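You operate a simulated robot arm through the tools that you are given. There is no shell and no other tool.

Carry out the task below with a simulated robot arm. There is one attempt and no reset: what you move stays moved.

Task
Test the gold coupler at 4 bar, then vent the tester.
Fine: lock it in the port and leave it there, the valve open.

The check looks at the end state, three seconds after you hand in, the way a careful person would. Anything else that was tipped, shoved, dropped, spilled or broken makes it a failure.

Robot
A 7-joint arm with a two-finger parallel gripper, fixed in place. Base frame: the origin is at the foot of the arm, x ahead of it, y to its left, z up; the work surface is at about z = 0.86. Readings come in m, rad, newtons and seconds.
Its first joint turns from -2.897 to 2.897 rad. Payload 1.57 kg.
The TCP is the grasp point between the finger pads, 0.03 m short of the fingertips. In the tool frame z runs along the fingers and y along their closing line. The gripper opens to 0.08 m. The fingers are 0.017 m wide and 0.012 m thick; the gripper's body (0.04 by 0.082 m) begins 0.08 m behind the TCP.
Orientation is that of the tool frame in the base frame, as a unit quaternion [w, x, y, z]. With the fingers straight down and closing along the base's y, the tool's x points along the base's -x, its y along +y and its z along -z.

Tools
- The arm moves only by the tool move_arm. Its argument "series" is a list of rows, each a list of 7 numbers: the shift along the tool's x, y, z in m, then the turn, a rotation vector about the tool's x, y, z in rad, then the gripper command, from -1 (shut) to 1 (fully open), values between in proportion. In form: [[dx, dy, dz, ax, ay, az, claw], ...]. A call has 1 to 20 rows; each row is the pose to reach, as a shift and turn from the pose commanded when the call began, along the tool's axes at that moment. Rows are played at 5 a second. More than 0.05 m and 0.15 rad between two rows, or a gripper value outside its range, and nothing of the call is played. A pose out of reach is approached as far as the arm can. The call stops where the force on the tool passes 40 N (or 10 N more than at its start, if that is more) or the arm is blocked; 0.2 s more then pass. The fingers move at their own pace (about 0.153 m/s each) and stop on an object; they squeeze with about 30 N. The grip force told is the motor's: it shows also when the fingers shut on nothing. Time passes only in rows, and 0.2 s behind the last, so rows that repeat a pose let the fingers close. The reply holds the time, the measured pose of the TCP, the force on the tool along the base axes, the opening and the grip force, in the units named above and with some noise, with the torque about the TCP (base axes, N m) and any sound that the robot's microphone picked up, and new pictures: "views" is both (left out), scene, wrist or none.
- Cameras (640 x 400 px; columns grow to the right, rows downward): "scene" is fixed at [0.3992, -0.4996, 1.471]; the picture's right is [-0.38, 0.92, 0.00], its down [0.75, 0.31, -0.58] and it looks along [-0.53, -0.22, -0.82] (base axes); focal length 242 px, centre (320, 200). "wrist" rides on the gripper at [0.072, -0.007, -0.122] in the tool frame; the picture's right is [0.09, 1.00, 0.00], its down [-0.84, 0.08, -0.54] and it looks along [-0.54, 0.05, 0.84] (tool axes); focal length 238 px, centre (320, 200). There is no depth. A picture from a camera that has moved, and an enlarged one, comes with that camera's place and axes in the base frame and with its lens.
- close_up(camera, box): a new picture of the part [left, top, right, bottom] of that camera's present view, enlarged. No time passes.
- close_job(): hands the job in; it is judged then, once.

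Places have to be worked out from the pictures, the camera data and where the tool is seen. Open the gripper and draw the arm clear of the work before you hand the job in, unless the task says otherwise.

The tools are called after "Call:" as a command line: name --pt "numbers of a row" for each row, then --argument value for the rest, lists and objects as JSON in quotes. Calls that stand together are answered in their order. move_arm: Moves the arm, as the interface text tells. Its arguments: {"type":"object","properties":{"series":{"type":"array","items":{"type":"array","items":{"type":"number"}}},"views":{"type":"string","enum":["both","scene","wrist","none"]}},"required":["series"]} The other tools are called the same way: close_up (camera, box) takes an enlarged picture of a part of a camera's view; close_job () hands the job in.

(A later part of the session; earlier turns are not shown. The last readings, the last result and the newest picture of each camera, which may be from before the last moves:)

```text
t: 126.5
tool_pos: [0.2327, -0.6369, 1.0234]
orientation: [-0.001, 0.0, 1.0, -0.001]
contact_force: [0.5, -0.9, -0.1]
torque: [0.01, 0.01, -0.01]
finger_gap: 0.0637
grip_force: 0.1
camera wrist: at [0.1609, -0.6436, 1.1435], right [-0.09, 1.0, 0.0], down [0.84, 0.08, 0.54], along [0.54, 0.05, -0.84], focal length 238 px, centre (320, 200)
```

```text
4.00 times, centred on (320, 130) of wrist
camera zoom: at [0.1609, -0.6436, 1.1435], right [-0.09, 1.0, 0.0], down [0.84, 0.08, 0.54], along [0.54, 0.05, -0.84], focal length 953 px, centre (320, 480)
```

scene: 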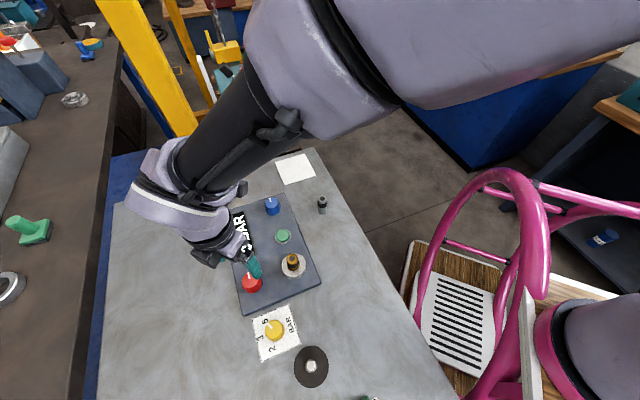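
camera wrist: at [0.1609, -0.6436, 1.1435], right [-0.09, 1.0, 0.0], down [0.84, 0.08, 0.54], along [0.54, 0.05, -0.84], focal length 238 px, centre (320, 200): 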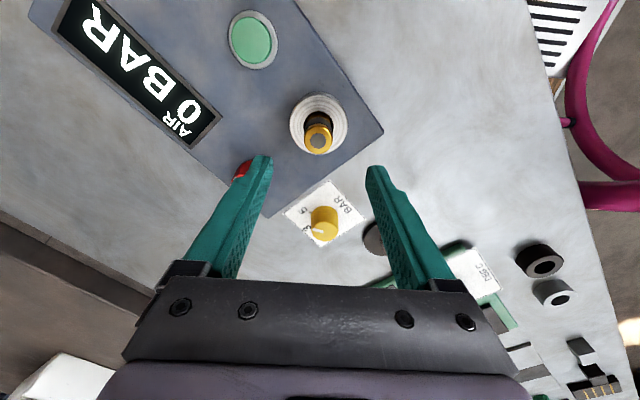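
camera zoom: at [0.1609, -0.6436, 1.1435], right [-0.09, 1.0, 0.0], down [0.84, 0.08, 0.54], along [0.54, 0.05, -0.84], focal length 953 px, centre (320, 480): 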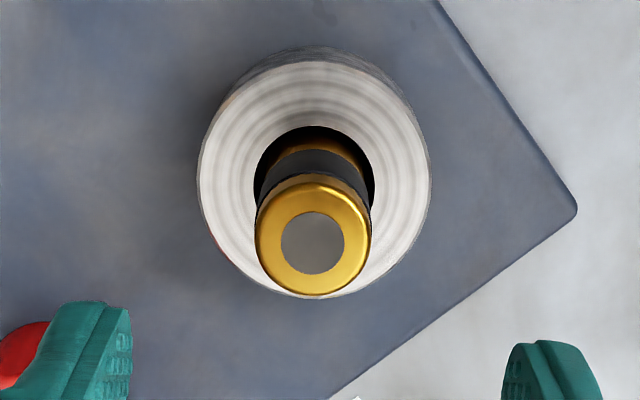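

The tool is 3 mm and 2 mm off the coupler axis; correcting, gripping, and lifting gently.

Call:
move_arm --pt "0.0031 -0.0022 0.035 0 0 0 0.4" --pt "0.0031 -0.0022 0.065 0 0 0 0.2" --pt "0.0031 -0.0022 0.0845 0 0 0 0.1" --pt "0.0031 -0.0022 0.0845 0 0 0 -0.5" --pt "0.0031 -0.0022 0.0845 0 0 0 -1" --pt "0.0031 -0.0022 0.0845 0 0 0 -1" --pt "0.0031 -0.0022 0.0825 0 0 0 -1" --pt "0.0031 -0.0022 0.0805 0 0 0 -1" --pt "0.0031 -0.0022 0.0805 0 0 0 -1" --views "none"

Call:
close_up --camera "wrist" --box '[260, 100, 380, 220]'

```text
t: 128.5
tool_pos: [0.2288, -0.6398, 0.941]
orientation: [0.0, 0.001, 1.0, -0.001]
contact_force: [0.1, -0.6, -2.2]
torque: [0.01, -0.03, 0.03]
finger_gap: 0.0245
grip_force: 30.5
```

```text
3.33 times, centred on (320, 160) of wrist
camera zoom: at [0.1568, -0.6457, 1.0633], right [-0.09, 1.0, 0.0], down [0.84, 0.08, 0.54], along [0.54, 0.05, -0.84], focal length 794 px, centre (320, 333)
```

zoom: 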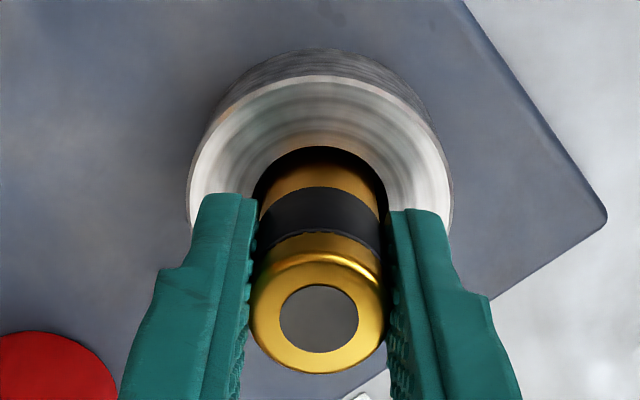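

The coupler still lifts freely. Before going on, I want to see the rest of the bench (there are more items beyond the scene camera's view that might belong to the tester). I'll seat and release the coupler, then rise to look around.

Call:
move_arm --pt "0 0 0.002 0 0 0 -1" --pt "0 0 0.0042 0 0 0 -1" --pt "0 0 0.0042 0 0 0 0" --pt "0 0 0.0042 0 0 0 0.3" --pt "0 0 -0.04 0 0 0 0.3" --pt "0 0 -0.08 0 0 0 0.3" --pt "0 0 -0.12 0 0 0 0.8" --pt "-0.03 0.02 -0.15 0 0 0 0.8" --pt "-0.06 0.04 -0.18 0 0 0 0.8" --pt "-0.09 0.06 -0.2 0 0 0 0.8" --pt "-0.12 0.08 -0.22 0 0 0 0.8" --pt "-0.15 0.1 -0.24 0 0 0 0.8" --pt "-0.15 0.1 -0.24 0 0 0 0.8" --views "both"

Call:
close_up --camera "wrist" --box '[160, 0, 480, 200]'

```text
t: 131.3
tool_pos: [0.3787, -0.5383, 1.181]
orientation: [0.0, 0.0, 1.0, -0.003]
contact_force: [-0.6, -0.7, -1.6]
torque: [0.0, 0.0, 0.0]
finger_gap: 0.0718
grip_force: 0.0
camera wrist: at [0.3071, -0.5446, 1.3028], right [-0.09, 1.0, 0.0], down [0.84, 0.08, 0.54], along [0.54, 0.05, -0.84], focal length 238 px, centre (320, 200)
```

scene: 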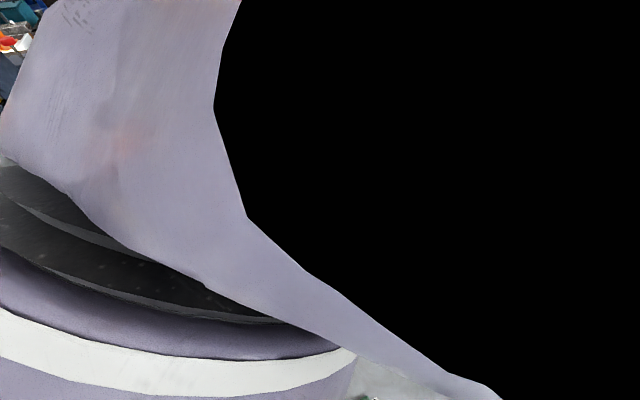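
wrist: 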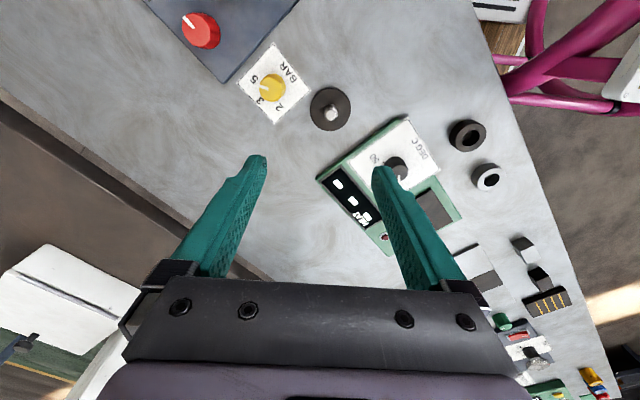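

```text
2.00 times, centred on (320, 100) of wrist
camera zoom: at [0.3071, -0.5446, 1.3028], right [-0.09, 1.0, 0.0], down [0.84, 0.08, 0.54], along [0.54, 0.05, -0.84], focal length 477 px, centre (320, 400)
```

zoom: 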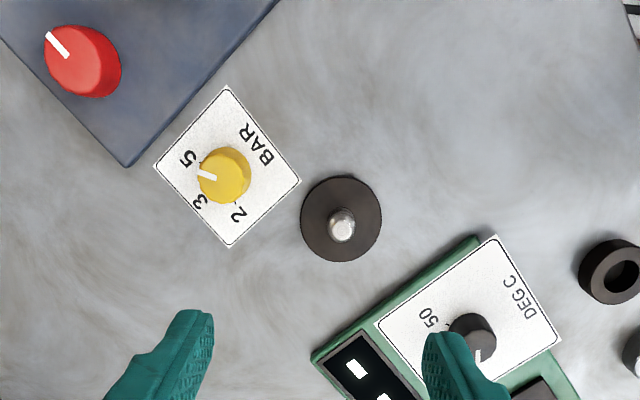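

From here the dial on the BAR card is well visible. I'll zoom in on it to get the pointer and tick angles precisely.

Call:
close_up --camera "wrist" --box '[235, 40, 315, 128]'

Call:
close_up --camera "wrist" --box '[300, 90, 620, 400]'

```text
4.55 times, centred on (275, 84) of wrist
camera zoom: at [0.3071, -0.5446, 1.3028], right [-0.09, 1.0, 0.0], down [0.84, 0.08, 0.54], along [0.54, 0.05, -0.84], focal length 1083 px, centre (524, 727)
```

zoom: 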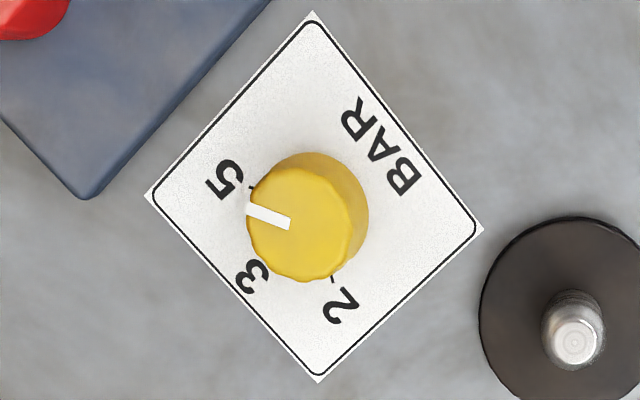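

```text
1.29 times, centred on (460, 245) of wrist
camera zoom: at [0.3071, -0.5446, 1.3028], right [-0.09, 1.0, 0.0], down [0.84, 0.08, 0.54], along [0.54, 0.05, -0.84], focal length 308 px, centre (139, 142)
```

zoom: 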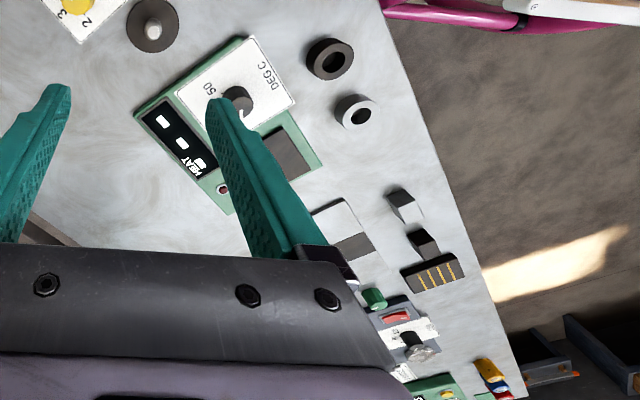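

The dial's marks are 2 at -60°, 3 at 0° and 5 at +60° (from 12 o'clock), with the pointer now at 5; so 4 bar lies halfway, at about +30°. I'll set that now: move over the yellow knob at about (0.371, -0.6175).

Call:
move_arm --pt "0.004 -0.03 0.03 0 0 0 0.8" --pt "0.008 -0.06 0.06 0 0 0 0.8" --pt "0.008 -0.0792 0.09 0 0 0 0.8" --pt "0.008 -0.0792 0.12 0 0 0 0.8" --pt "0.008 -0.0792 0.14 0 0 0 0.8" --pt "0.008 -0.0792 0.14 0 0 0 0.8" --views "both"

Call:
close_up --camera "wrist" --box '[250, 70, 390, 200]'

```text
t: 132.7
tool_pos: [0.3706, -0.6193, 1.0419]
orientation: [0.0, 0.001, 1.0, -0.002]
contact_force: [-0.2, -0.2, 0.1]
torque: [0.03, 0.01, -0.02]
finger_gap: 0.0719
grip_force: 0.0
camera wrist: at [0.2987, -0.6244, 1.1631], right [-0.09, 1.0, 0.0], down [0.84, 0.08, 0.54], along [0.54, 0.05, -0.84], focal length 238 px, centre (320, 200)
```

scene: 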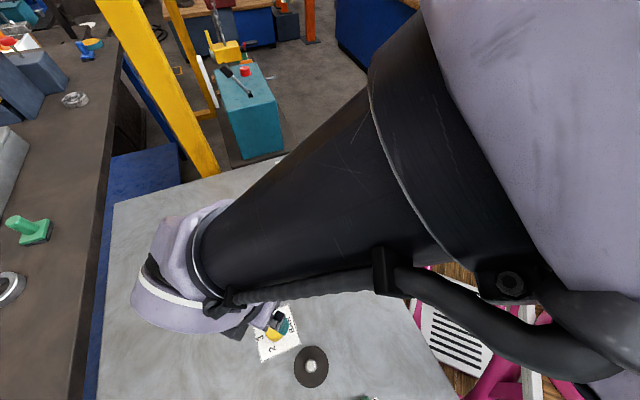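
wrist: 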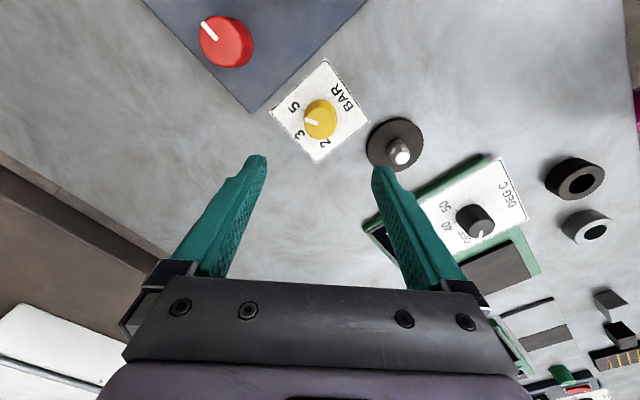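

```text
3.08 times, centred on (320, 135) of wrist
camera zoom: at [0.2987, -0.6244, 1.1631], right [-0.09, 1.0, 0.0], down [0.84, 0.08, 0.54], along [0.54, 0.05, -0.84], focal length 733 px, centre (320, 400)
```

zoom: 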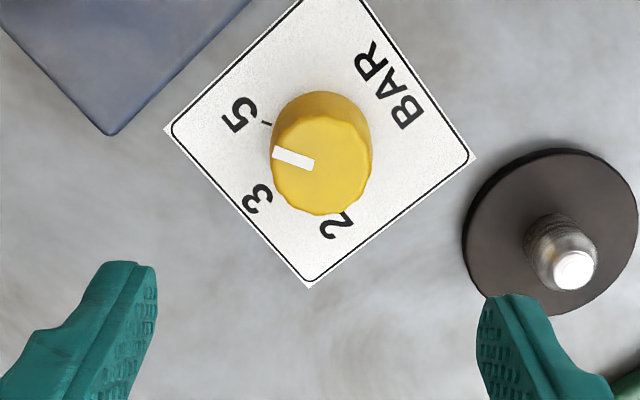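

The yellow knob is right on the tool axis. I'll lower around it (tips about 8 mm above the card) and grip it.

Call:
move_arm --pt "0 0 0.04 0 0 0 0.8" --pt "0 0 0.08 0 0 0 0.8" --pt "0 0 0.11 0 0 0 0.7" --pt "0 0 0.13 0 0 0 0.7" --pt "0 0 0.14 0 0 0 0.7" --pt "0 0 0.14 0 0 0 0.2" --pt "0 0 0.14 0 0 0 -0.2" --pt "0 0 0.14 0 0 0 -0.2" --views "wrist"

Call:
close_up --camera "wrist" --box '[250, 110, 390, 260]'

```text
t: 134.5
tool_pos: [0.3705, -0.6187, 0.9014]
orientation: [-0.001, 0.001, 1.0, -0.001]
contact_force: [1.2, 3.9, -3.8]
torque: [0.1, -0.38, -0.02]
finger_gap: 0.0386
grip_force: 44.0
camera wrist: at [0.2985, -0.6246, 1.023], right [-0.09, 1.0, 0.0], down [0.84, 0.08, 0.54], along [0.54, 0.05, -0.84], focal length 238 px, centre (320, 200)
```

wrist: 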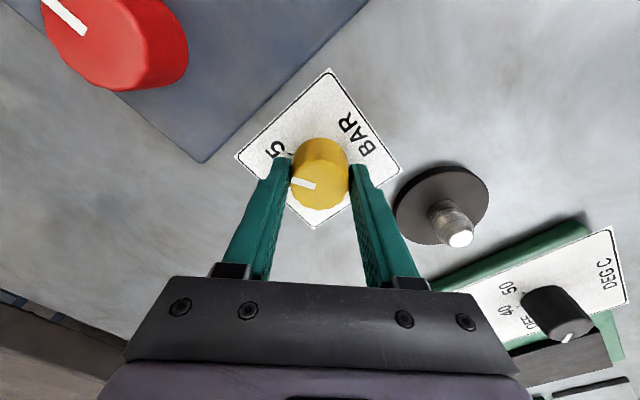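

```text
2.67 times, centred on (320, 185) of wrist
camera zoom: at [0.2985, -0.6246, 1.023], right [-0.09, 1.0, 0.0], down [0.84, 0.08, 0.54], along [0.54, 0.05, -0.84], focal length 636 px, centre (320, 240)
```

zoom: 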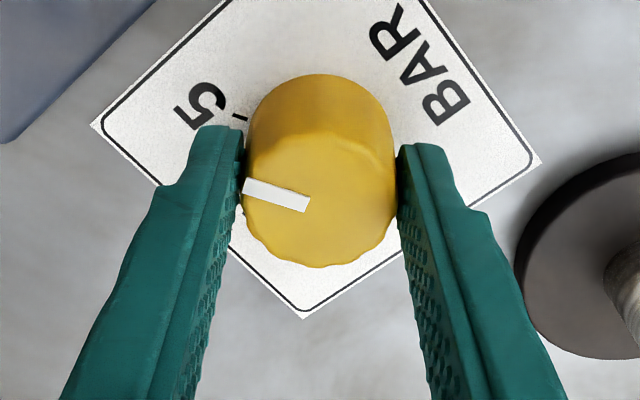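

The dial is gripped at 38.6 mm. I'll turn it counter-clockwise by about 27° (0.47 rad), toward the midpoint between 3 and 5.

Call:
move_arm --pt "0 0 0 0 0 -0.1 -0.2" --pt "0 0 0 0 0 -0.2 -0.2" --pt "0 0 0 0 0 -0.3 -0.2" --pt "0 0 0 0 0 -0.4 -0.2" --pt "0 0 0 0 0 -0.47 -0.2" --pt "0 0 0 0 0 -0.47 -0.2" --views "wrist"

Call:
close_up --camera "wrist" --box '[250, 110, 390, 260]'

```text
t: 135.9
tool_pos: [0.3706, -0.6184, 0.9019]
orientation: [0.0, -0.232, 0.973, -0.001]
contact_force: [-2.5, 8.5, -8.6]
torque: [0.28, 0.04, 0.03]
finger_gap: 0.0384
grip_force: 44.1
camera wrist: at [0.3094, -0.657, 1.0231], right [-0.53, 0.85, 0.0], down [0.71, 0.45, 0.54], along [0.46, 0.29, -0.84], focal length 238 px, centre (320, 200)
```

wrist: 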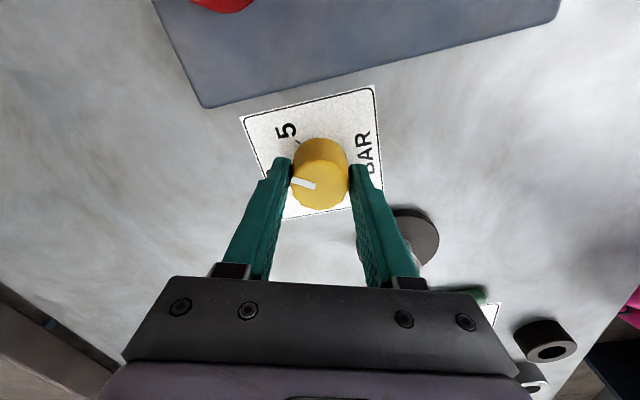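

```text
2.67 times, centred on (320, 185) of wrist
camera zoom: at [0.3094, -0.657, 1.0231], right [-0.53, 0.85, 0.0], down [0.71, 0.45, 0.54], along [0.46, 0.29, -0.84], focal length 636 px, centre (320, 240)
```

zoom: 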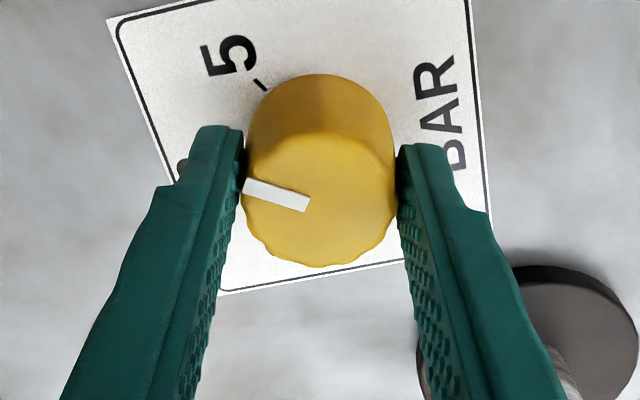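

The knob followed. I'll release, rise, and measure where the pointer now is, also checking the display.

Call:
move_arm --pt "0 0 0 0 0 0 0.3" --pt "0 0 0 0 0 0 0.7" --pt "0 0 -0.04 0 0 0 0.7" --pt "0 0 -0.08 0 0 0 0.7" --pt "0 0 -0.12 0 0 0 0.7" --pt "0 0 -0.14 0 0 0 0.7" --pt "0 0 -0.14 0 0 0 0.7" --views "wrist"

Call:
close_up --camera "wrist" --box '[260, 80, 380, 180]'

```text
t: 137.5
tool_pos: [0.3724, -0.6194, 1.0415]
orientation: [0.0, -0.232, 0.973, -0.002]
contact_force: [0.1, 0.2, -0.1]
torque: [0.02, 0.0, 0.01]
finger_gap: 0.0682
grip_force: 0.1
camera wrist: at [0.3103, -0.657, 1.1629], right [-0.53, 0.85, 0.0], down [0.71, 0.45, 0.54], along [0.46, 0.29, -0.84], focal length 238 px, centre (320, 200)
```

wrist: 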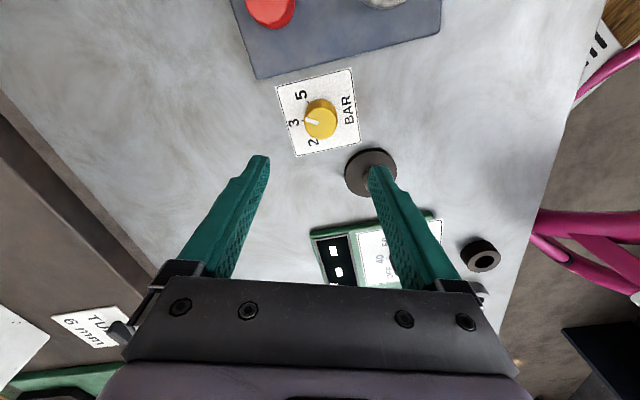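

```text
4.00 times, centred on (320, 130) of wrist
camera zoom: at [0.3103, -0.657, 1.1629], right [-0.53, 0.85, 0.0], down [0.71, 0.45, 0.54], along [0.46, 0.29, -0.84], focal length 953 px, centre (320, 480)
```

zoom: 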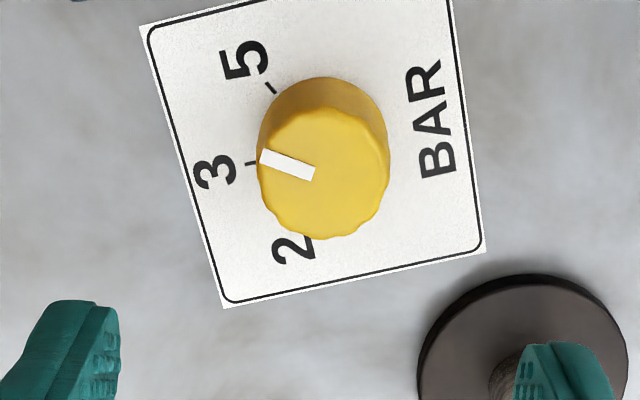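

The pointer now measures about 30°, i.e. halfway between 3 and 5 (≈4 bar). Next I'll go back to the coupler with the wrist turned counter-clockwise, so that I can reseat it and give it a full clockwise twist as the natural locking motion before testing.

Call:
move_arm --pt "0.0153 0.0052 0 0 0 -0.1422 0.6" --pt "0.0305 0.0103 0 0 0 -0.2844 0.6" --pt "0.0458 0.0155 0 0 0 -0.4267 0.6" --pt "0.0611 0.0207 0 0 0 -0.5689 0.6" --pt "0.0763 0.0258 0 0 0 -0.7111 0.6" --pt "0.0916 0.031 0 0 0 -0.8533 0.6" --pt "0.1069 0.0362 0 0 0 -0.9956 0.6" --pt "0.1221 0.0413 0 0 0 -1.1378 0.6" --pt "0.1374 0.0465 0 0 0 -1.28 0.6" --pt "0.1374 0.0465 0 0 0 -1.28 0.6" --views "both"

Call:
close_up --camera "wrist" --box '[260, 80, 380, 180]'

Call:
close_up --camera "scene" --box '[210, 190, 330, 370]'

```text
t: 139.7
tool_pos: [0.2278, -0.639, 1.0419]
orientation: [0.002, 0.767, -0.642, 0.001]
contact_force: [-0.4, 0.4, 0.1]
torque: [-0.02, 0.03, 0.01]
finger_gap: 0.0641
grip_force: 0.0
camera wrist: at [0.2467, -0.7086, 1.1638], right [-0.96, -0.27, 0.0], down [-0.22, 0.81, 0.54], along [-0.15, 0.52, -0.84], focal length 238 px, centre (320, 200)
```

scene: 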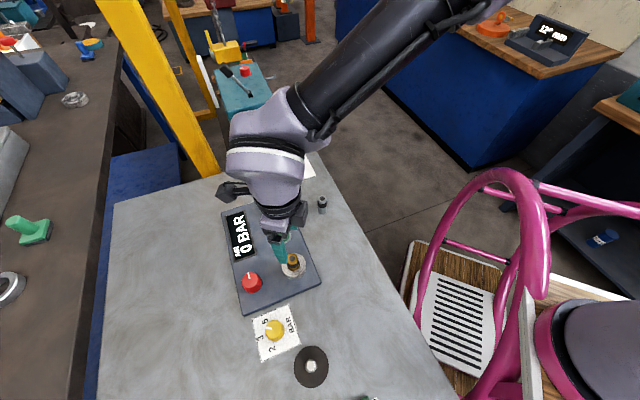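
wrist: 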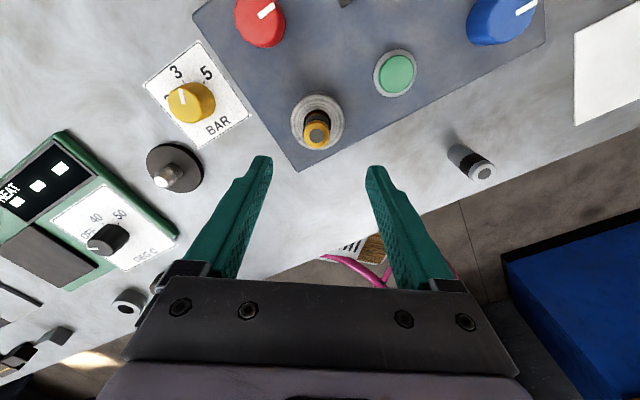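

```text
4.00 times, centred on (320, 130) of wrist
camera zoom: at [0.2467, -0.7086, 1.1638], right [-0.96, -0.27, 0.0], down [-0.22, 0.81, 0.54], along [-0.15, 0.52, -0.84], focal length 953 px, centre (320, 480)
```

zoom: 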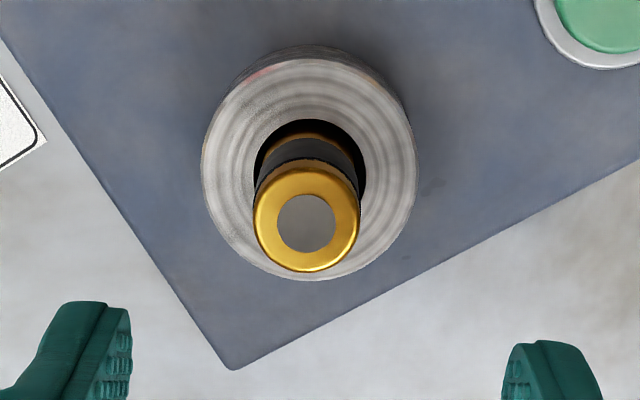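

```text
2.22 times, centred on (270, 280) of scene
camera zoom: at [0.3992, -0.4996, 1.471], right [-0.38, 0.92, 0.0], down [0.75, 0.31, -0.58], along [-0.53, -0.22, -0.82], focal length 537 px, centre (431, 22)
```

zoom: 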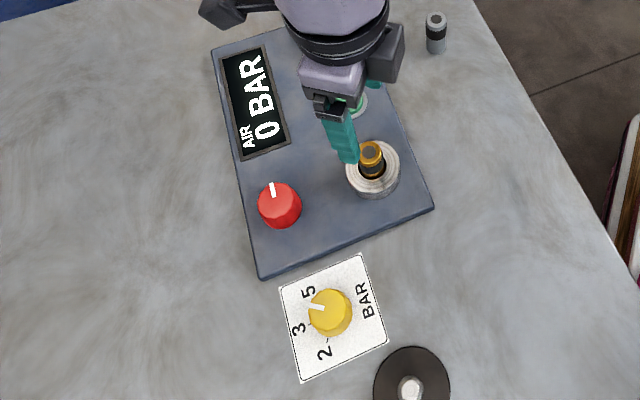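

The coupler is about 3.5 mm off in tool y. I'll correct, descend, grip, press lightly and twist clockwise in one go.

Call:
move_arm --pt "0.001 -0.0035 0.04 0 0 0 0.4" --pt "0.001 -0.0035 0.08 0 0 0 0.2" --pt "0.001 -0.0035 0.105 0 0 0 0.1" --pt "0.001 -0.0035 0.105 0 0 0 -0.5" --pt "0.001 -0.0035 0.105 0 0 0 -1" --pt "0.001 -0.0035 0.105 0 0 0 -1" --pt "0.001 -0.0035 0.1065 0 0 0 -1" --pt "0.001 -0.0035 0.1065 0 0 0 -1" --views "none"

Call:
close_up --camera "wrist" --box '[270, 100, 370, 210]'

```text
t: 141.5
tool_pos: [0.2298, -0.6408, 0.9344]
orientation: [0.003, 0.767, -0.642, 0.002]
contact_force: [1.6, 3.6, 11.9]
torque: [0.27, -0.29, 0.01]
finger_gap: 0.0251
grip_force: 29.9
```

```text
3.64 times, centred on (320, 155) of wrist
camera zoom: at [0.2502, -0.7091, 1.0571], right [-0.96, -0.27, 0.0], down [-0.22, 0.81, 0.54], along [-0.14, 0.52, -0.84], focal length 867 px, centre (320, 364)
```

zoom: 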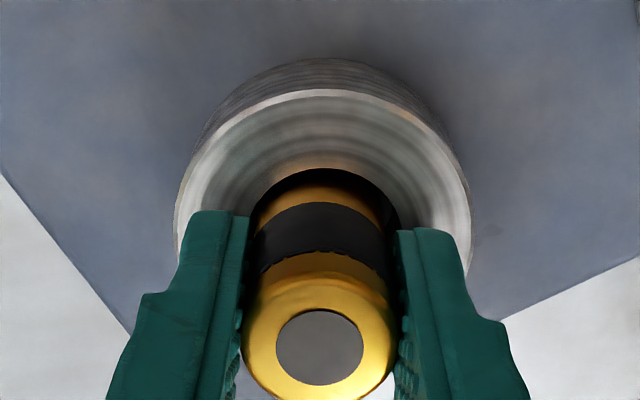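

Seated with 14 N. Twisting clockwise about 2.5 rad while watching for any stop or sound.

Call:
move_arm --pt "0 0 0 0 0 0.14 -1" --pt "0 0 0 0 0 0.28 -1" --pt "0 0 0 0 0 0.42 -1" --pt "0 0 0 0 0 0.56 -1" --pt "0 0 0 0 0 0.7 -1" --pt "0 0 0 0 0 0.84 -1" --pt "0 0 0 0 0 0.98 -1" --pt "0 0 0 0 0 1.12 -1" --pt "0 0 0 0 0 1.26 -1" --pt "0 0 0 0 0 1.4 -1" --pt "0 0 0 0 0 1.54 -1" --pt "0 0 0 0 0 1.68 -1" --pt "0 0 0 0 0 1.82 -1" --pt "0 0 0 0 0 1.96 -1" --pt "0 0 0 0 0 2.1 -1" --pt "0 0 0 0 0 2.24 -1" --pt "0 0 0 0 0 2.38 -1" --pt "0 0 0 0 0 2.5 -1" --pt "0 0 0 0 0 2.5 -1" --views "scene"

```text
t: 145.5
tool_pos: [0.2313, -0.641, 0.9342]
orientation: [0.0, 0.368, 0.93, -0.002]
contact_force: [-0.5, -0.8, 0.6]
torque: [0.0, -0.05, 0.01]
finger_gap: 0.0249
grip_force: 30.6
```

scene: 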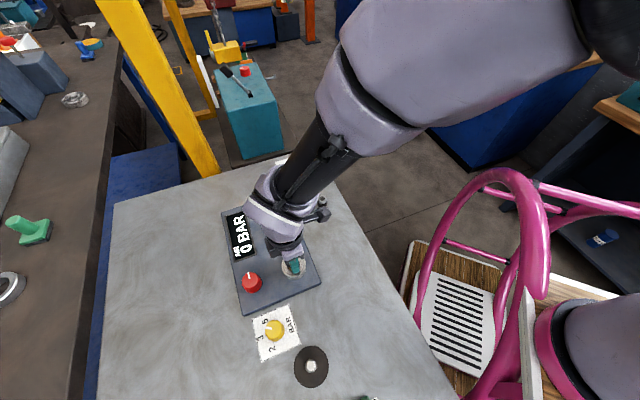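

Nothing audible again; the coupler is on its seat and twisted. I'll release it and rise, then look at the green button closely before pressing (with both quarter-turn knobs at their clockwise stops and the dial at 4).

Call:
move_arm --pt "0 0 0 0 0 0 -0.3" --pt "0 0 0 0 0 0 0.3" --pt "0 0 0 0 0 0 0.3" --pt "0 0 -0.04 0 0 0 0.3" --pt "0 0 -0.08 0 0 -0.15 0.3" --pt "0 0 -0.12 0 0 -0.3 0.3" --pt "0 0 -0.12 0 0 -0.45 0.0" --pt "0 0 -0.12 0 0 -0.6 -0.5" --pt "0 0 -0.12 0 0 -0.754 -1" --pt "0 0 -0.12 0 0 -0.754 -1" --views "both"

Call:
close_up --camera "scene" --box '[216, 185, 346, 315]'

Call:
close_up --camera "wrist" --box '[200, 0, 360, 160]'

```text
refused: row 9 steps farther than a row can; nothing moved
```

```text
3.08 times, centred on (281, 250) of scene
camera zoom: at [0.3992, -0.4996, 1.471], right [-0.38, 0.92, 0.0], down [0.75, 0.31, -0.58], along [-0.53, -0.22, -0.82], focal length 744 px, centre (440, 46)
```

zoom: 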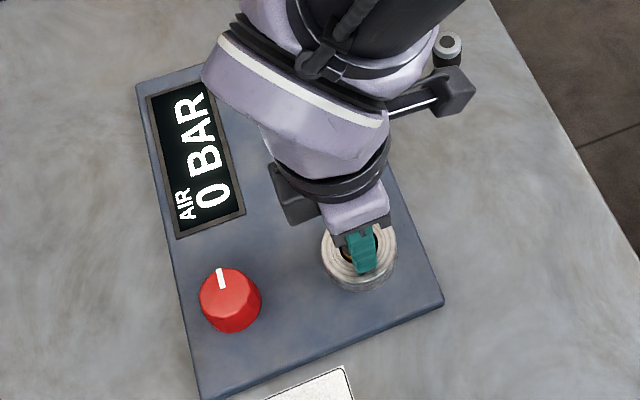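

```text
2.50 times, centred on (280, 80) of wrist
camera zoom: at [0.174, -0.5952, 1.0567], right [0.61, 0.79, 0.0], down [0.66, -0.51, 0.54], along [0.43, -0.34, -0.84], focal length 596 px, centre (420, 500)
```

zoom: 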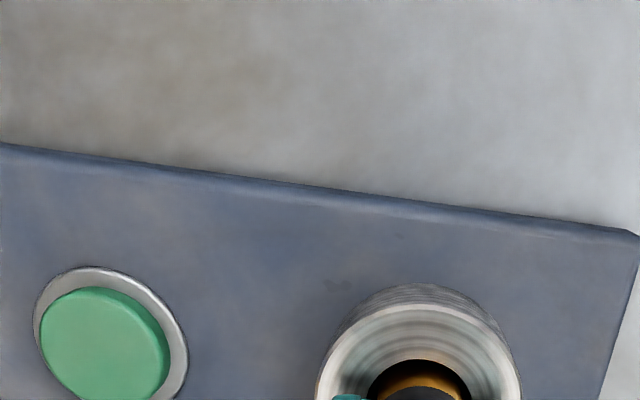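

A rotation step was slightly too large; repeating with smaller steps.

Call:
move_arm --pt "0 0 0 0 0 0 -0.3" --pt "0 0 0 0 0 0 0.3" --pt "0 0 0 0 0 0 0.3" --pt "0 0 -0.04 0 0 0 0.3" --pt "0 0 -0.08 0 0 -0.15 0.3" --pt "0 0 -0.12 0 0 -0.3 0.3" --pt "0 0 -0.12 0 0 -0.45 0.0" --pt "0 0 -0.12 0 0 -0.6 -0.5" --pt "0 0 -0.12 0 0 -0.75 -1" --pt "0 0 -0.12 0 0 -0.75 -1" --views "both"

Call:
close_up --camera "scene" --box '[216, 185, 346, 315]'

Call:
close_up --camera "wrist" --box '[200, 0, 360, 160]'

```text
t: 147.7
tool_pos: [0.2307, -0.6399, 1.0546]
orientation: [0.0, -0.001, 1.0, -0.002]
contact_force: [-0.1, 0.3, 0.2]
torque: [-0.02, 0.03, 0.03]
finger_gap: 0.0
grip_force: 21.3
camera wrist: at [0.1589, -0.6455, 1.1765], right [-0.09, 1.0, 0.0], down [0.84, 0.08, 0.54], along [0.54, 0.05, -0.84], focal length 238 px, centre (320, 200)
```

scene: 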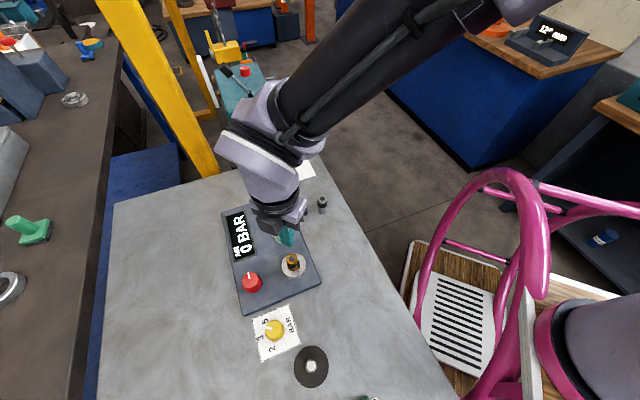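
wrist: 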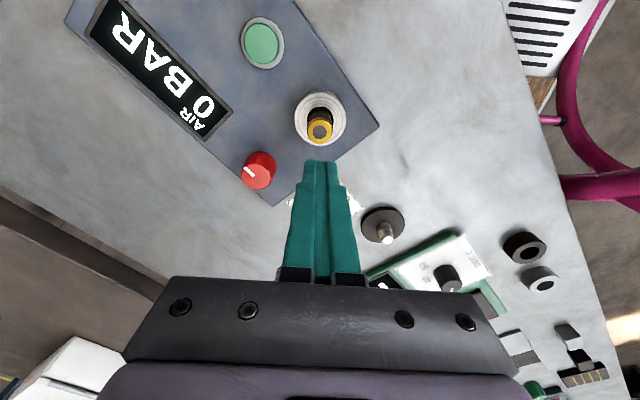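

```text
3.08 times, centred on (281, 250) of scene
camera zoom: at [0.3992, -0.4996, 1.471], right [-0.38, 0.92, 0.0], down [0.75, 0.31, -0.58], along [-0.53, -0.22, -0.82], focal length 744 px, centre (440, 46)
```

zoom: 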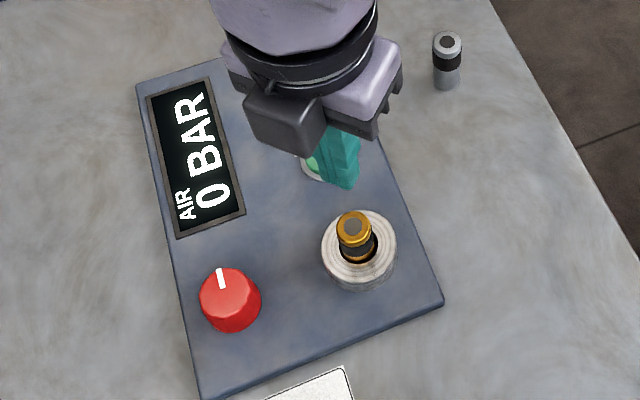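

```text
2.50 times, centred on (280, 80) of wrist
camera zoom: at [0.1589, -0.6455, 1.1765], right [-0.09, 1.0, 0.0], down [0.84, 0.08, 0.54], along [0.54, 0.05, -0.84], focal length 596 px, centre (420, 500)
```

zoom: 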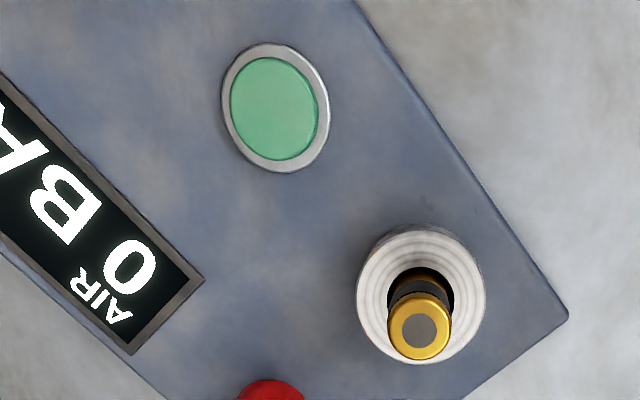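

The coupler is standing in the port, display 0 BAR. The button is at about (0.162, -0.707), cap top near z 0.883. I'll move the closed fingertips above it and come down to just above contact.

Call:
move_arm --pt "0.03 -0.03 0 0 0 0 -1" --pt "0.06 -0.06 0 0 0 0 -1" --pt "0.068 -0.0673 0.03 0 0 0 -1" --pt "0.068 -0.0673 0.07 0 0 0 -1" --pt "0.068 -0.0673 0.1 0 0 0 -1" --pt "0.068 -0.0673 0.125 0 0 0 -1" --pt "0.068 -0.0673 0.125 0 0 0 -1" --views "both"

Call:
close_up --camera "wrist" --box '[240, 90, 400, 240]'

```text
t: 149.3
tool_pos: [0.1629, -0.7078, 0.9298]
orientation: [0.001, 0.0, 1.0, -0.001]
contact_force: [-0.4, 0.3, 0.8]
torque: [0.0, -0.01, 0.0]
finger_gap: 0.0
grip_force: 21.2
camera wrist: at [0.0905, -0.7132, 1.0513], right [-0.09, 1.0, 0.0], down [0.84, 0.08, 0.54], along [0.54, 0.05, -0.84], focal length 238 px, centre (320, 200)
```

scene: 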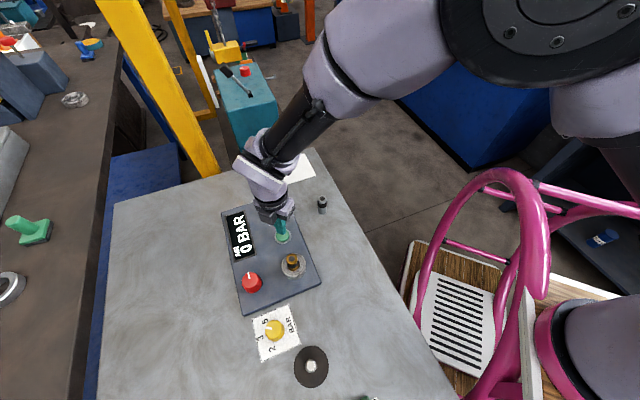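
wrist: 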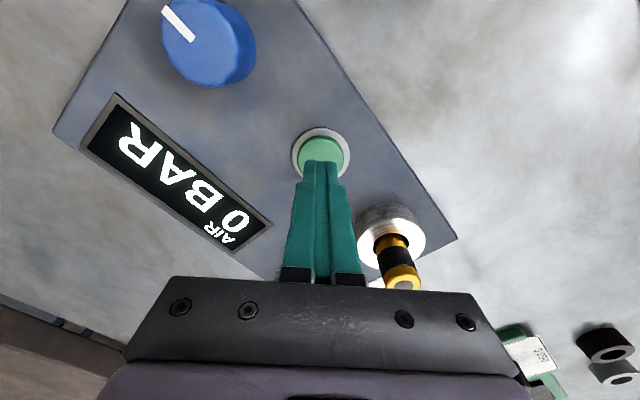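

```text
2.67 times, centred on (320, 165) of wrist
camera zoom: at [0.0905, -0.7132, 1.0513], right [-0.09, 1.0, 0.0], down [0.84, 0.08, 0.54], along [0.54, 0.05, -0.84], focal length 636 px, centre (320, 293)
```

zoom: 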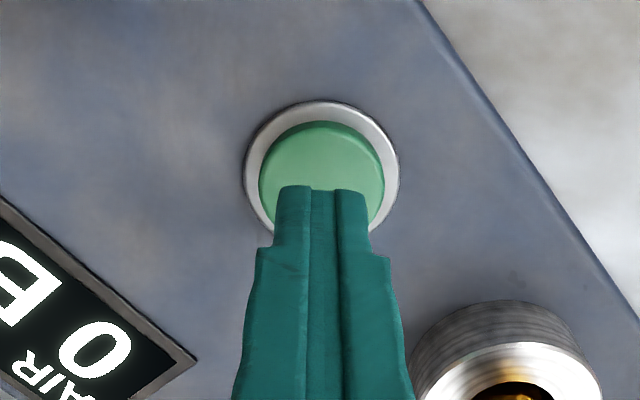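

Fingertips are centred over the green cap, and blue's pointer also computes to exactly 90°. I'll press down in small steps now, watching force, sound and display.

Call:
move_arm --pt "0 0 0.01 0 0 0 -1" --pt "0 0 0.014 0 0 0 -1" --pt "0 0 0.016 0 0 0 -1" --pt "0 0 0.018 0 0 0 -1" --pt "0 0 0.019 0 0 0 -1" --pt "0 0 0.019 0 0 0 -1" --views "both"

```text
t: 150.7
tool_pos: [0.162, -0.7075, 0.9112]
orientation: [0.0, 0.002, 1.0, -0.002]
contact_force: [0.6, 0.7, 4.2]
torque: [0.02, 0.01, -0.03]
finger_gap: 0.0
grip_force: 21.2
heard: click
camera wrist: at [0.0905, -0.7131, 1.0332], right [-0.09, 1.0, 0.0], down [0.84, 0.08, 0.54], along [0.54, 0.05, -0.84], focal length 238 px, centre (320, 200)
```

scene: 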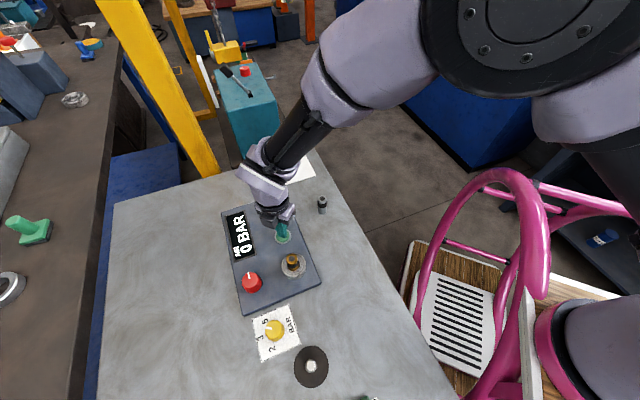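
wrist: 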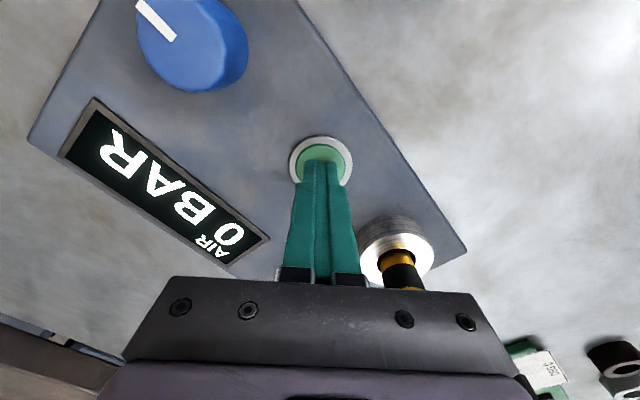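

Heard a click from the button. I'll release it and wait a moment while watching the display and listening.

Call:
move_arm --pt "0 0 -0.005 0 0 0 -1" --pt "0 0 -0.02 0 0 0 -1" --pt "0 0 -0.04 0 0 0 -1" --pt "0 0 -0.04 0 0 0 -1" --pt "0 0 -0.04 0 0 0 -1" --pt "0 0 -0.04 0 0 0 -1" --pt "0 0 -0.04 0 0 0 -1" --views "both"

Call:
close_up --camera "scene" --box '[216, 185, 346, 315]'

```text
t: 152.3
tool_pos: [0.1629, -0.707, 0.95]
orientation: [0.0, 0.001, 1.0, -0.002]
contact_force: [0.0, 0.5, -0.6]
torque: [-0.02, -0.01, -0.02]
finger_gap: 0.0004
grip_force: 21.4
camera wrist: at [0.0906, -0.7131, 1.0724], right [-0.09, 1.0, 0.0], down [0.84, 0.08, 0.54], along [0.54, 0.05, -0.84], focal length 238 px, centre (320, 200)
```

scene: 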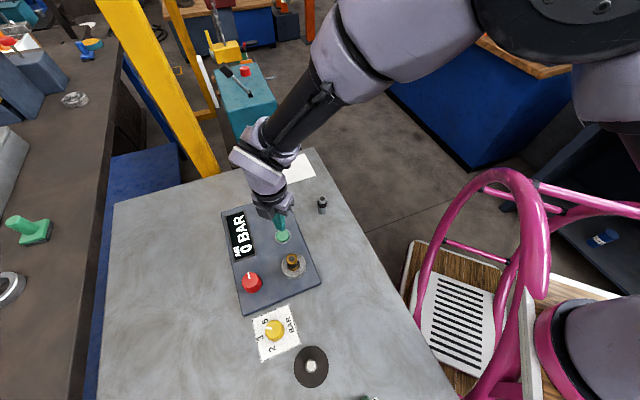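
wrist: 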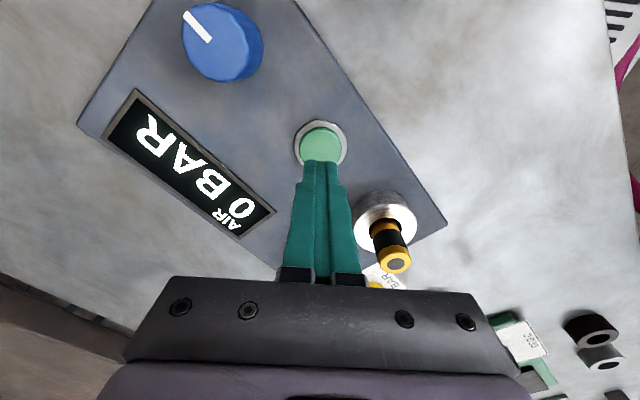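

```text
3.08 times, centred on (281, 250) of scene
camera zoom: at [0.3992, -0.4996, 1.471], right [-0.38, 0.92, 0.0], down [0.75, 0.31, -0.58], along [-0.53, -0.22, -0.82], focal length 744 px, centre (440, 46)
```

zoom: 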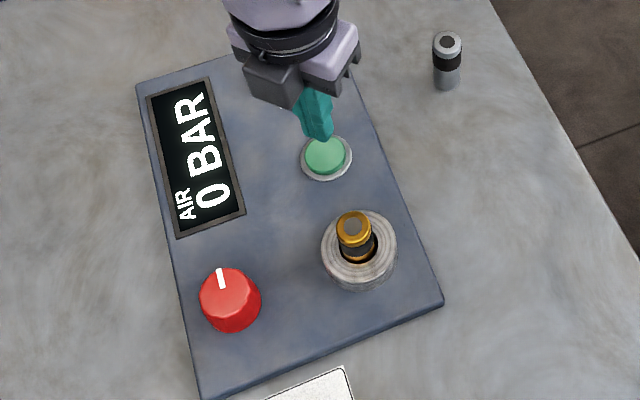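

No pressure and no hiss; only the click. The click might have been a port clamp, so I'll check whether the coupler is now held: move over it, grip, and lift very gently.

Call:
move_arm --pt "0 0 -0.03 0 0 0 -1" --pt "0 0 -0.07 0 0 0 -0.5" --pt "-0.03 0.03 -0.085 0 0 0 0" --pt "-0.06 0.06 -0.085 0 0 0 0.5" --pt "-0.0665 0.0675 -0.085 0 0 0 0.6" --pt "-0.0665 0.0675 -0.085 0 0 0 0.6" --views "wrist"

Call:
close_up --camera "wrist" --box '[260, 80, 380, 180]'

```text
t: 153.7
tool_pos: [0.2296, -0.6401, 1.0352]
orientation: [0.0, 0.001, 1.0, -0.002]
contact_force: [-0.1, 0.1, -0.6]
torque: [-0.01, 0.01, -0.02]
finger_gap: 0.0639
grip_force: 0.1
camera wrist: at [0.1578, -0.6454, 1.1568], right [-0.09, 1.0, 0.0], down [0.84, 0.08, 0.54], along [0.54, 0.05, -0.84], focal length 238 px, centre (320, 200)
```

wrist: 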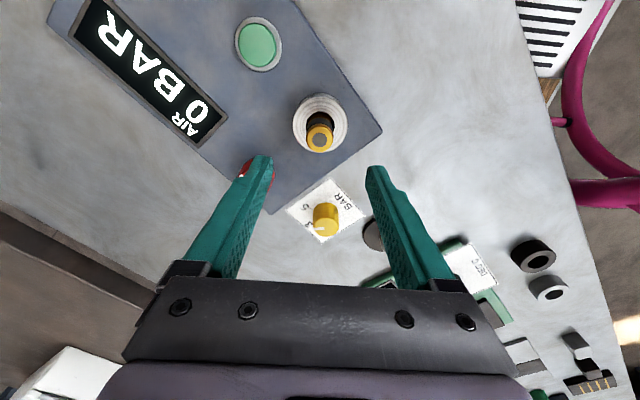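

```text
4.00 times, centred on (320, 130) of wrist
camera zoom: at [0.1578, -0.6454, 1.1568], right [-0.09, 1.0, 0.0], down [0.84, 0.08, 0.54], along [0.54, 0.05, -0.84], focal length 953 px, centre (320, 480)
```

zoom: 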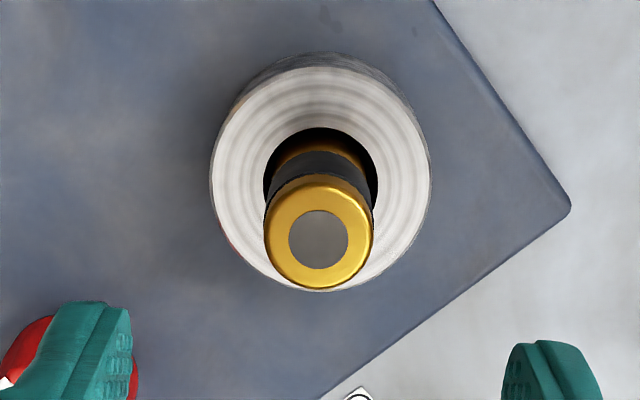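

The coupler is on-axis. Descending to grip it and lifting by only about 3 mm.

Call:
move_arm --pt "0 -0.0007 0.04 0 0 0 0.4" --pt "0 -0.0007 0.08 0 0 0 0.2" --pt "0 -0.0007 0.098 0 0 0 0.1" --pt "0 -0.0007 0.098 0 0 0 -0.5" --pt "0 -0.0007 0.098 0 0 0 -1" --pt "0 -0.0007 0.098 0 0 0 -1" --pt "0 -0.0007 0.0965 0 0 0 -1" --pt "0 -0.0007 0.095 0 0 0 -1" --pt "0 -0.0007 0.095 0 0 0 -1" --views "none"

Call:
close_up --camera "wrist" --box '[270, 100, 370, 210]'

```text
t: 155.7
tool_pos: [0.2291, -0.6408, 0.9408]
orientation: [0.0, 0.001, 1.0, -0.001]
contact_force: [-0.1, 0.5, -1.3]
torque: [0.01, -0.02, -0.03]
finger_gap: 0.0252
grip_force: 30.3
```

```text
3.64 times, centred on (320, 155) of wrist
camera zoom: at [0.1575, -0.6466, 1.0626], right [-0.09, 1.0, 0.0], down [0.84, 0.08, 0.54], along [0.54, 0.05, -0.84], focal length 867 px, centre (320, 364)
```

zoom: 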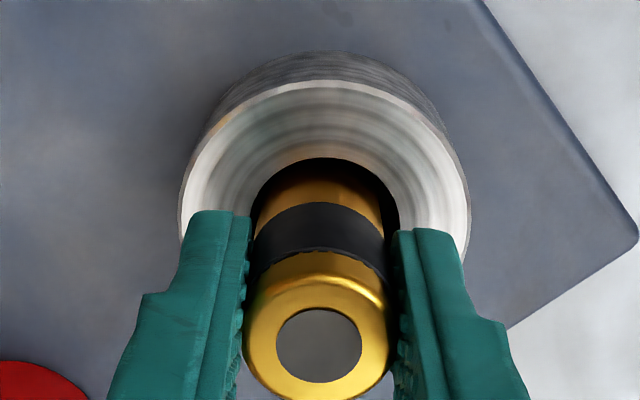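

Still free, so the click was only the button; with both knobs at 90° there's no pressure, which suggests the valve is open in that position. I'll reseat the coupler with another clockwise twist, release it, and then try the red knob back at 12 o'clock.

Call:
move_arm --pt "0 0 0.002 0 0 0 -1" --pt "0 0 0.004 0 0 0 -1" --pt "0 0 0.0045 0 0 0.14 -1" --pt "0 0 0.0045 0 0 0.28 -1" --pt "0 0 0.0045 0 0 0.42 -1" --pt "0 0 0.0045 0 0 0.56 -1" --pt "0 0 0.0045 0 0 0.7 -1" --pt "0 0 0.0045 0 0 0.84 -1" --pt "0 0 0.0045 0 0 0.98 -1" --pt "0 0 0.0045 0 0 1.12 -1" --pt "0 0 0.0045 0 0 1.26 -1" --pt "0 0 0.0045 0 0 1.4 -1" --pt "0 0 0.0045 0 0 1.54 -1" --pt "0 0 0.0045 0 0 1.68 -1" --pt "0 0 0.0045 0 0 1.82 -1" --pt "0 0 0.0045 0 0 1.96 -1" --pt "0 0 0.0045 0 0 2.0 -1" --pt "0 0 0.0045 0 0 2.0 -1" --views "none"

Call:
move_arm --pt "0 0 0 0 0 0 -0.3" --pt "0 0 0 0 0 0 0.3" --pt "0 0 0 0 0 0 0.3" --pt "0 0 -0.04 0 0 0 0.3" --pt "0 0 -0.08 0 0 0 0.5" --pt "0 0 -0.115 0 0 0 0.8" --pt "0 0 -0.115 0 0 0 0.8" --views "both"

```text
t: 159.5
tool_pos: [0.2291, -0.6401, 0.9371]
orientation: [0.002, 0.842, 0.539, -0.001]
contact_force: [0.8, -3.4, 7.2]
torque: [-0.18, -0.02, 0.02]
finger_gap: 0.025
grip_force: 30.4
```

```text
t: 161.1
tool_pos: [0.2302, -0.6397, 1.0519]
orientation: [0.002, 0.842, 0.54, -0.001]
contact_force: [-0.3, -0.3, -0.4]
torque: [-0.01, 0.0, 0.0]
finger_gap: 0.072
grip_force: 0.1
camera wrist: at [0.2539, -0.5712, 1.173], right [0.94, -0.33, 0.0], down [-0.28, -0.79, 0.54], along [-0.18, -0.51, -0.84], focal length 238 px, centre (320, 200)
```

scene: 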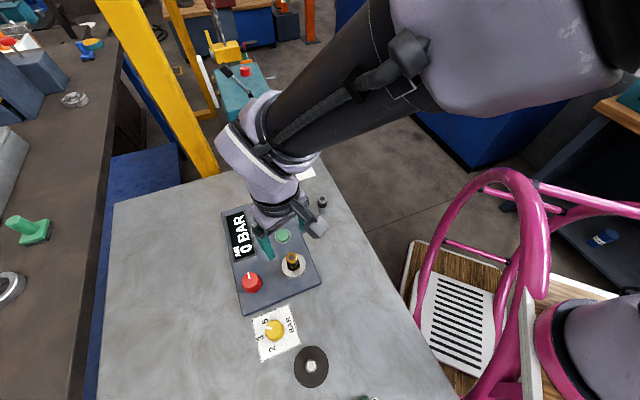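
wrist: 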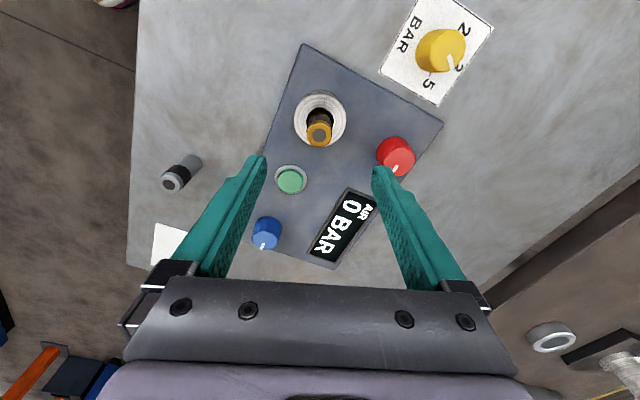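

Moving over to the red knob at the same wrist angle, so I can turn it counter-clockwise a quarter turn.

Call:
move_arm --pt "-0.012 0.0329 0 0 0 0 0.8" --pt "-0.024 0.0657 0 0 0 0 0.8" --pt "-0.036 0.0986 0 0 0 0 0.8" --pt "-0.036 0.0986 0 0 0 0 0.8" --views "wrist"

Call:
close_up --camera "wrist" --box '[260, 70, 380, 190]'

```text
t: 162.1
tool_pos: [0.3033, -0.7154, 1.0512]
orientation: [0.002, 0.842, 0.539, -0.001]
contact_force: [-0.9, -0.3, -1.1]
torque: [-0.01, 0.02, 0.02]
finger_gap: 0.0718
grip_force: 0.1
camera wrist: at [0.3284, -0.6458, 1.1721], right [0.94, -0.33, 0.0], down [-0.28, -0.79, 0.54], along [-0.18, -0.51, -0.84], focal length 238 px, centre (320, 200)
```

wrist: 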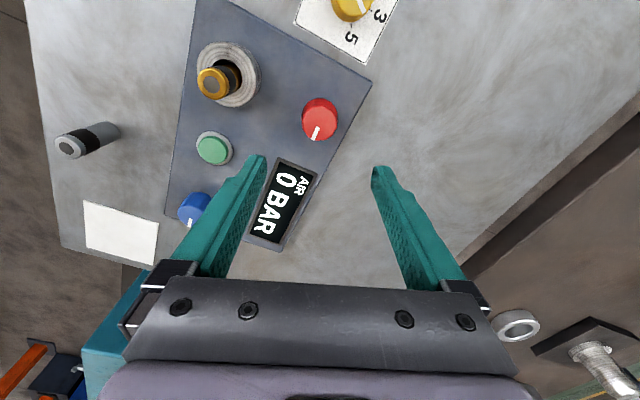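

```text
3.33 times, centred on (320, 130) of wrist
camera zoom: at [0.3284, -0.6458, 1.1721], right [0.94, -0.33, 0.0], down [-0.28, -0.79, 0.54], along [-0.18, -0.51, -0.84], focal length 794 px, centre (320, 433)
```

zoom: 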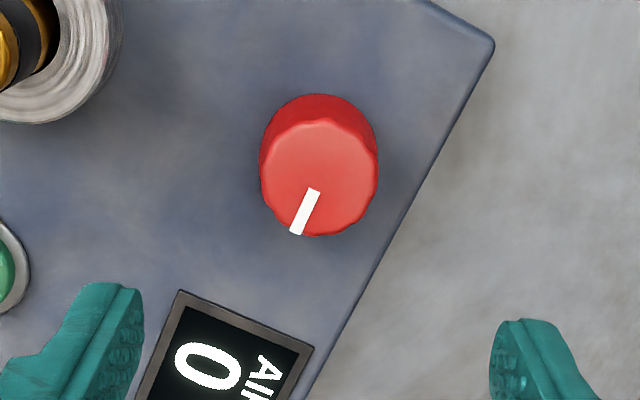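

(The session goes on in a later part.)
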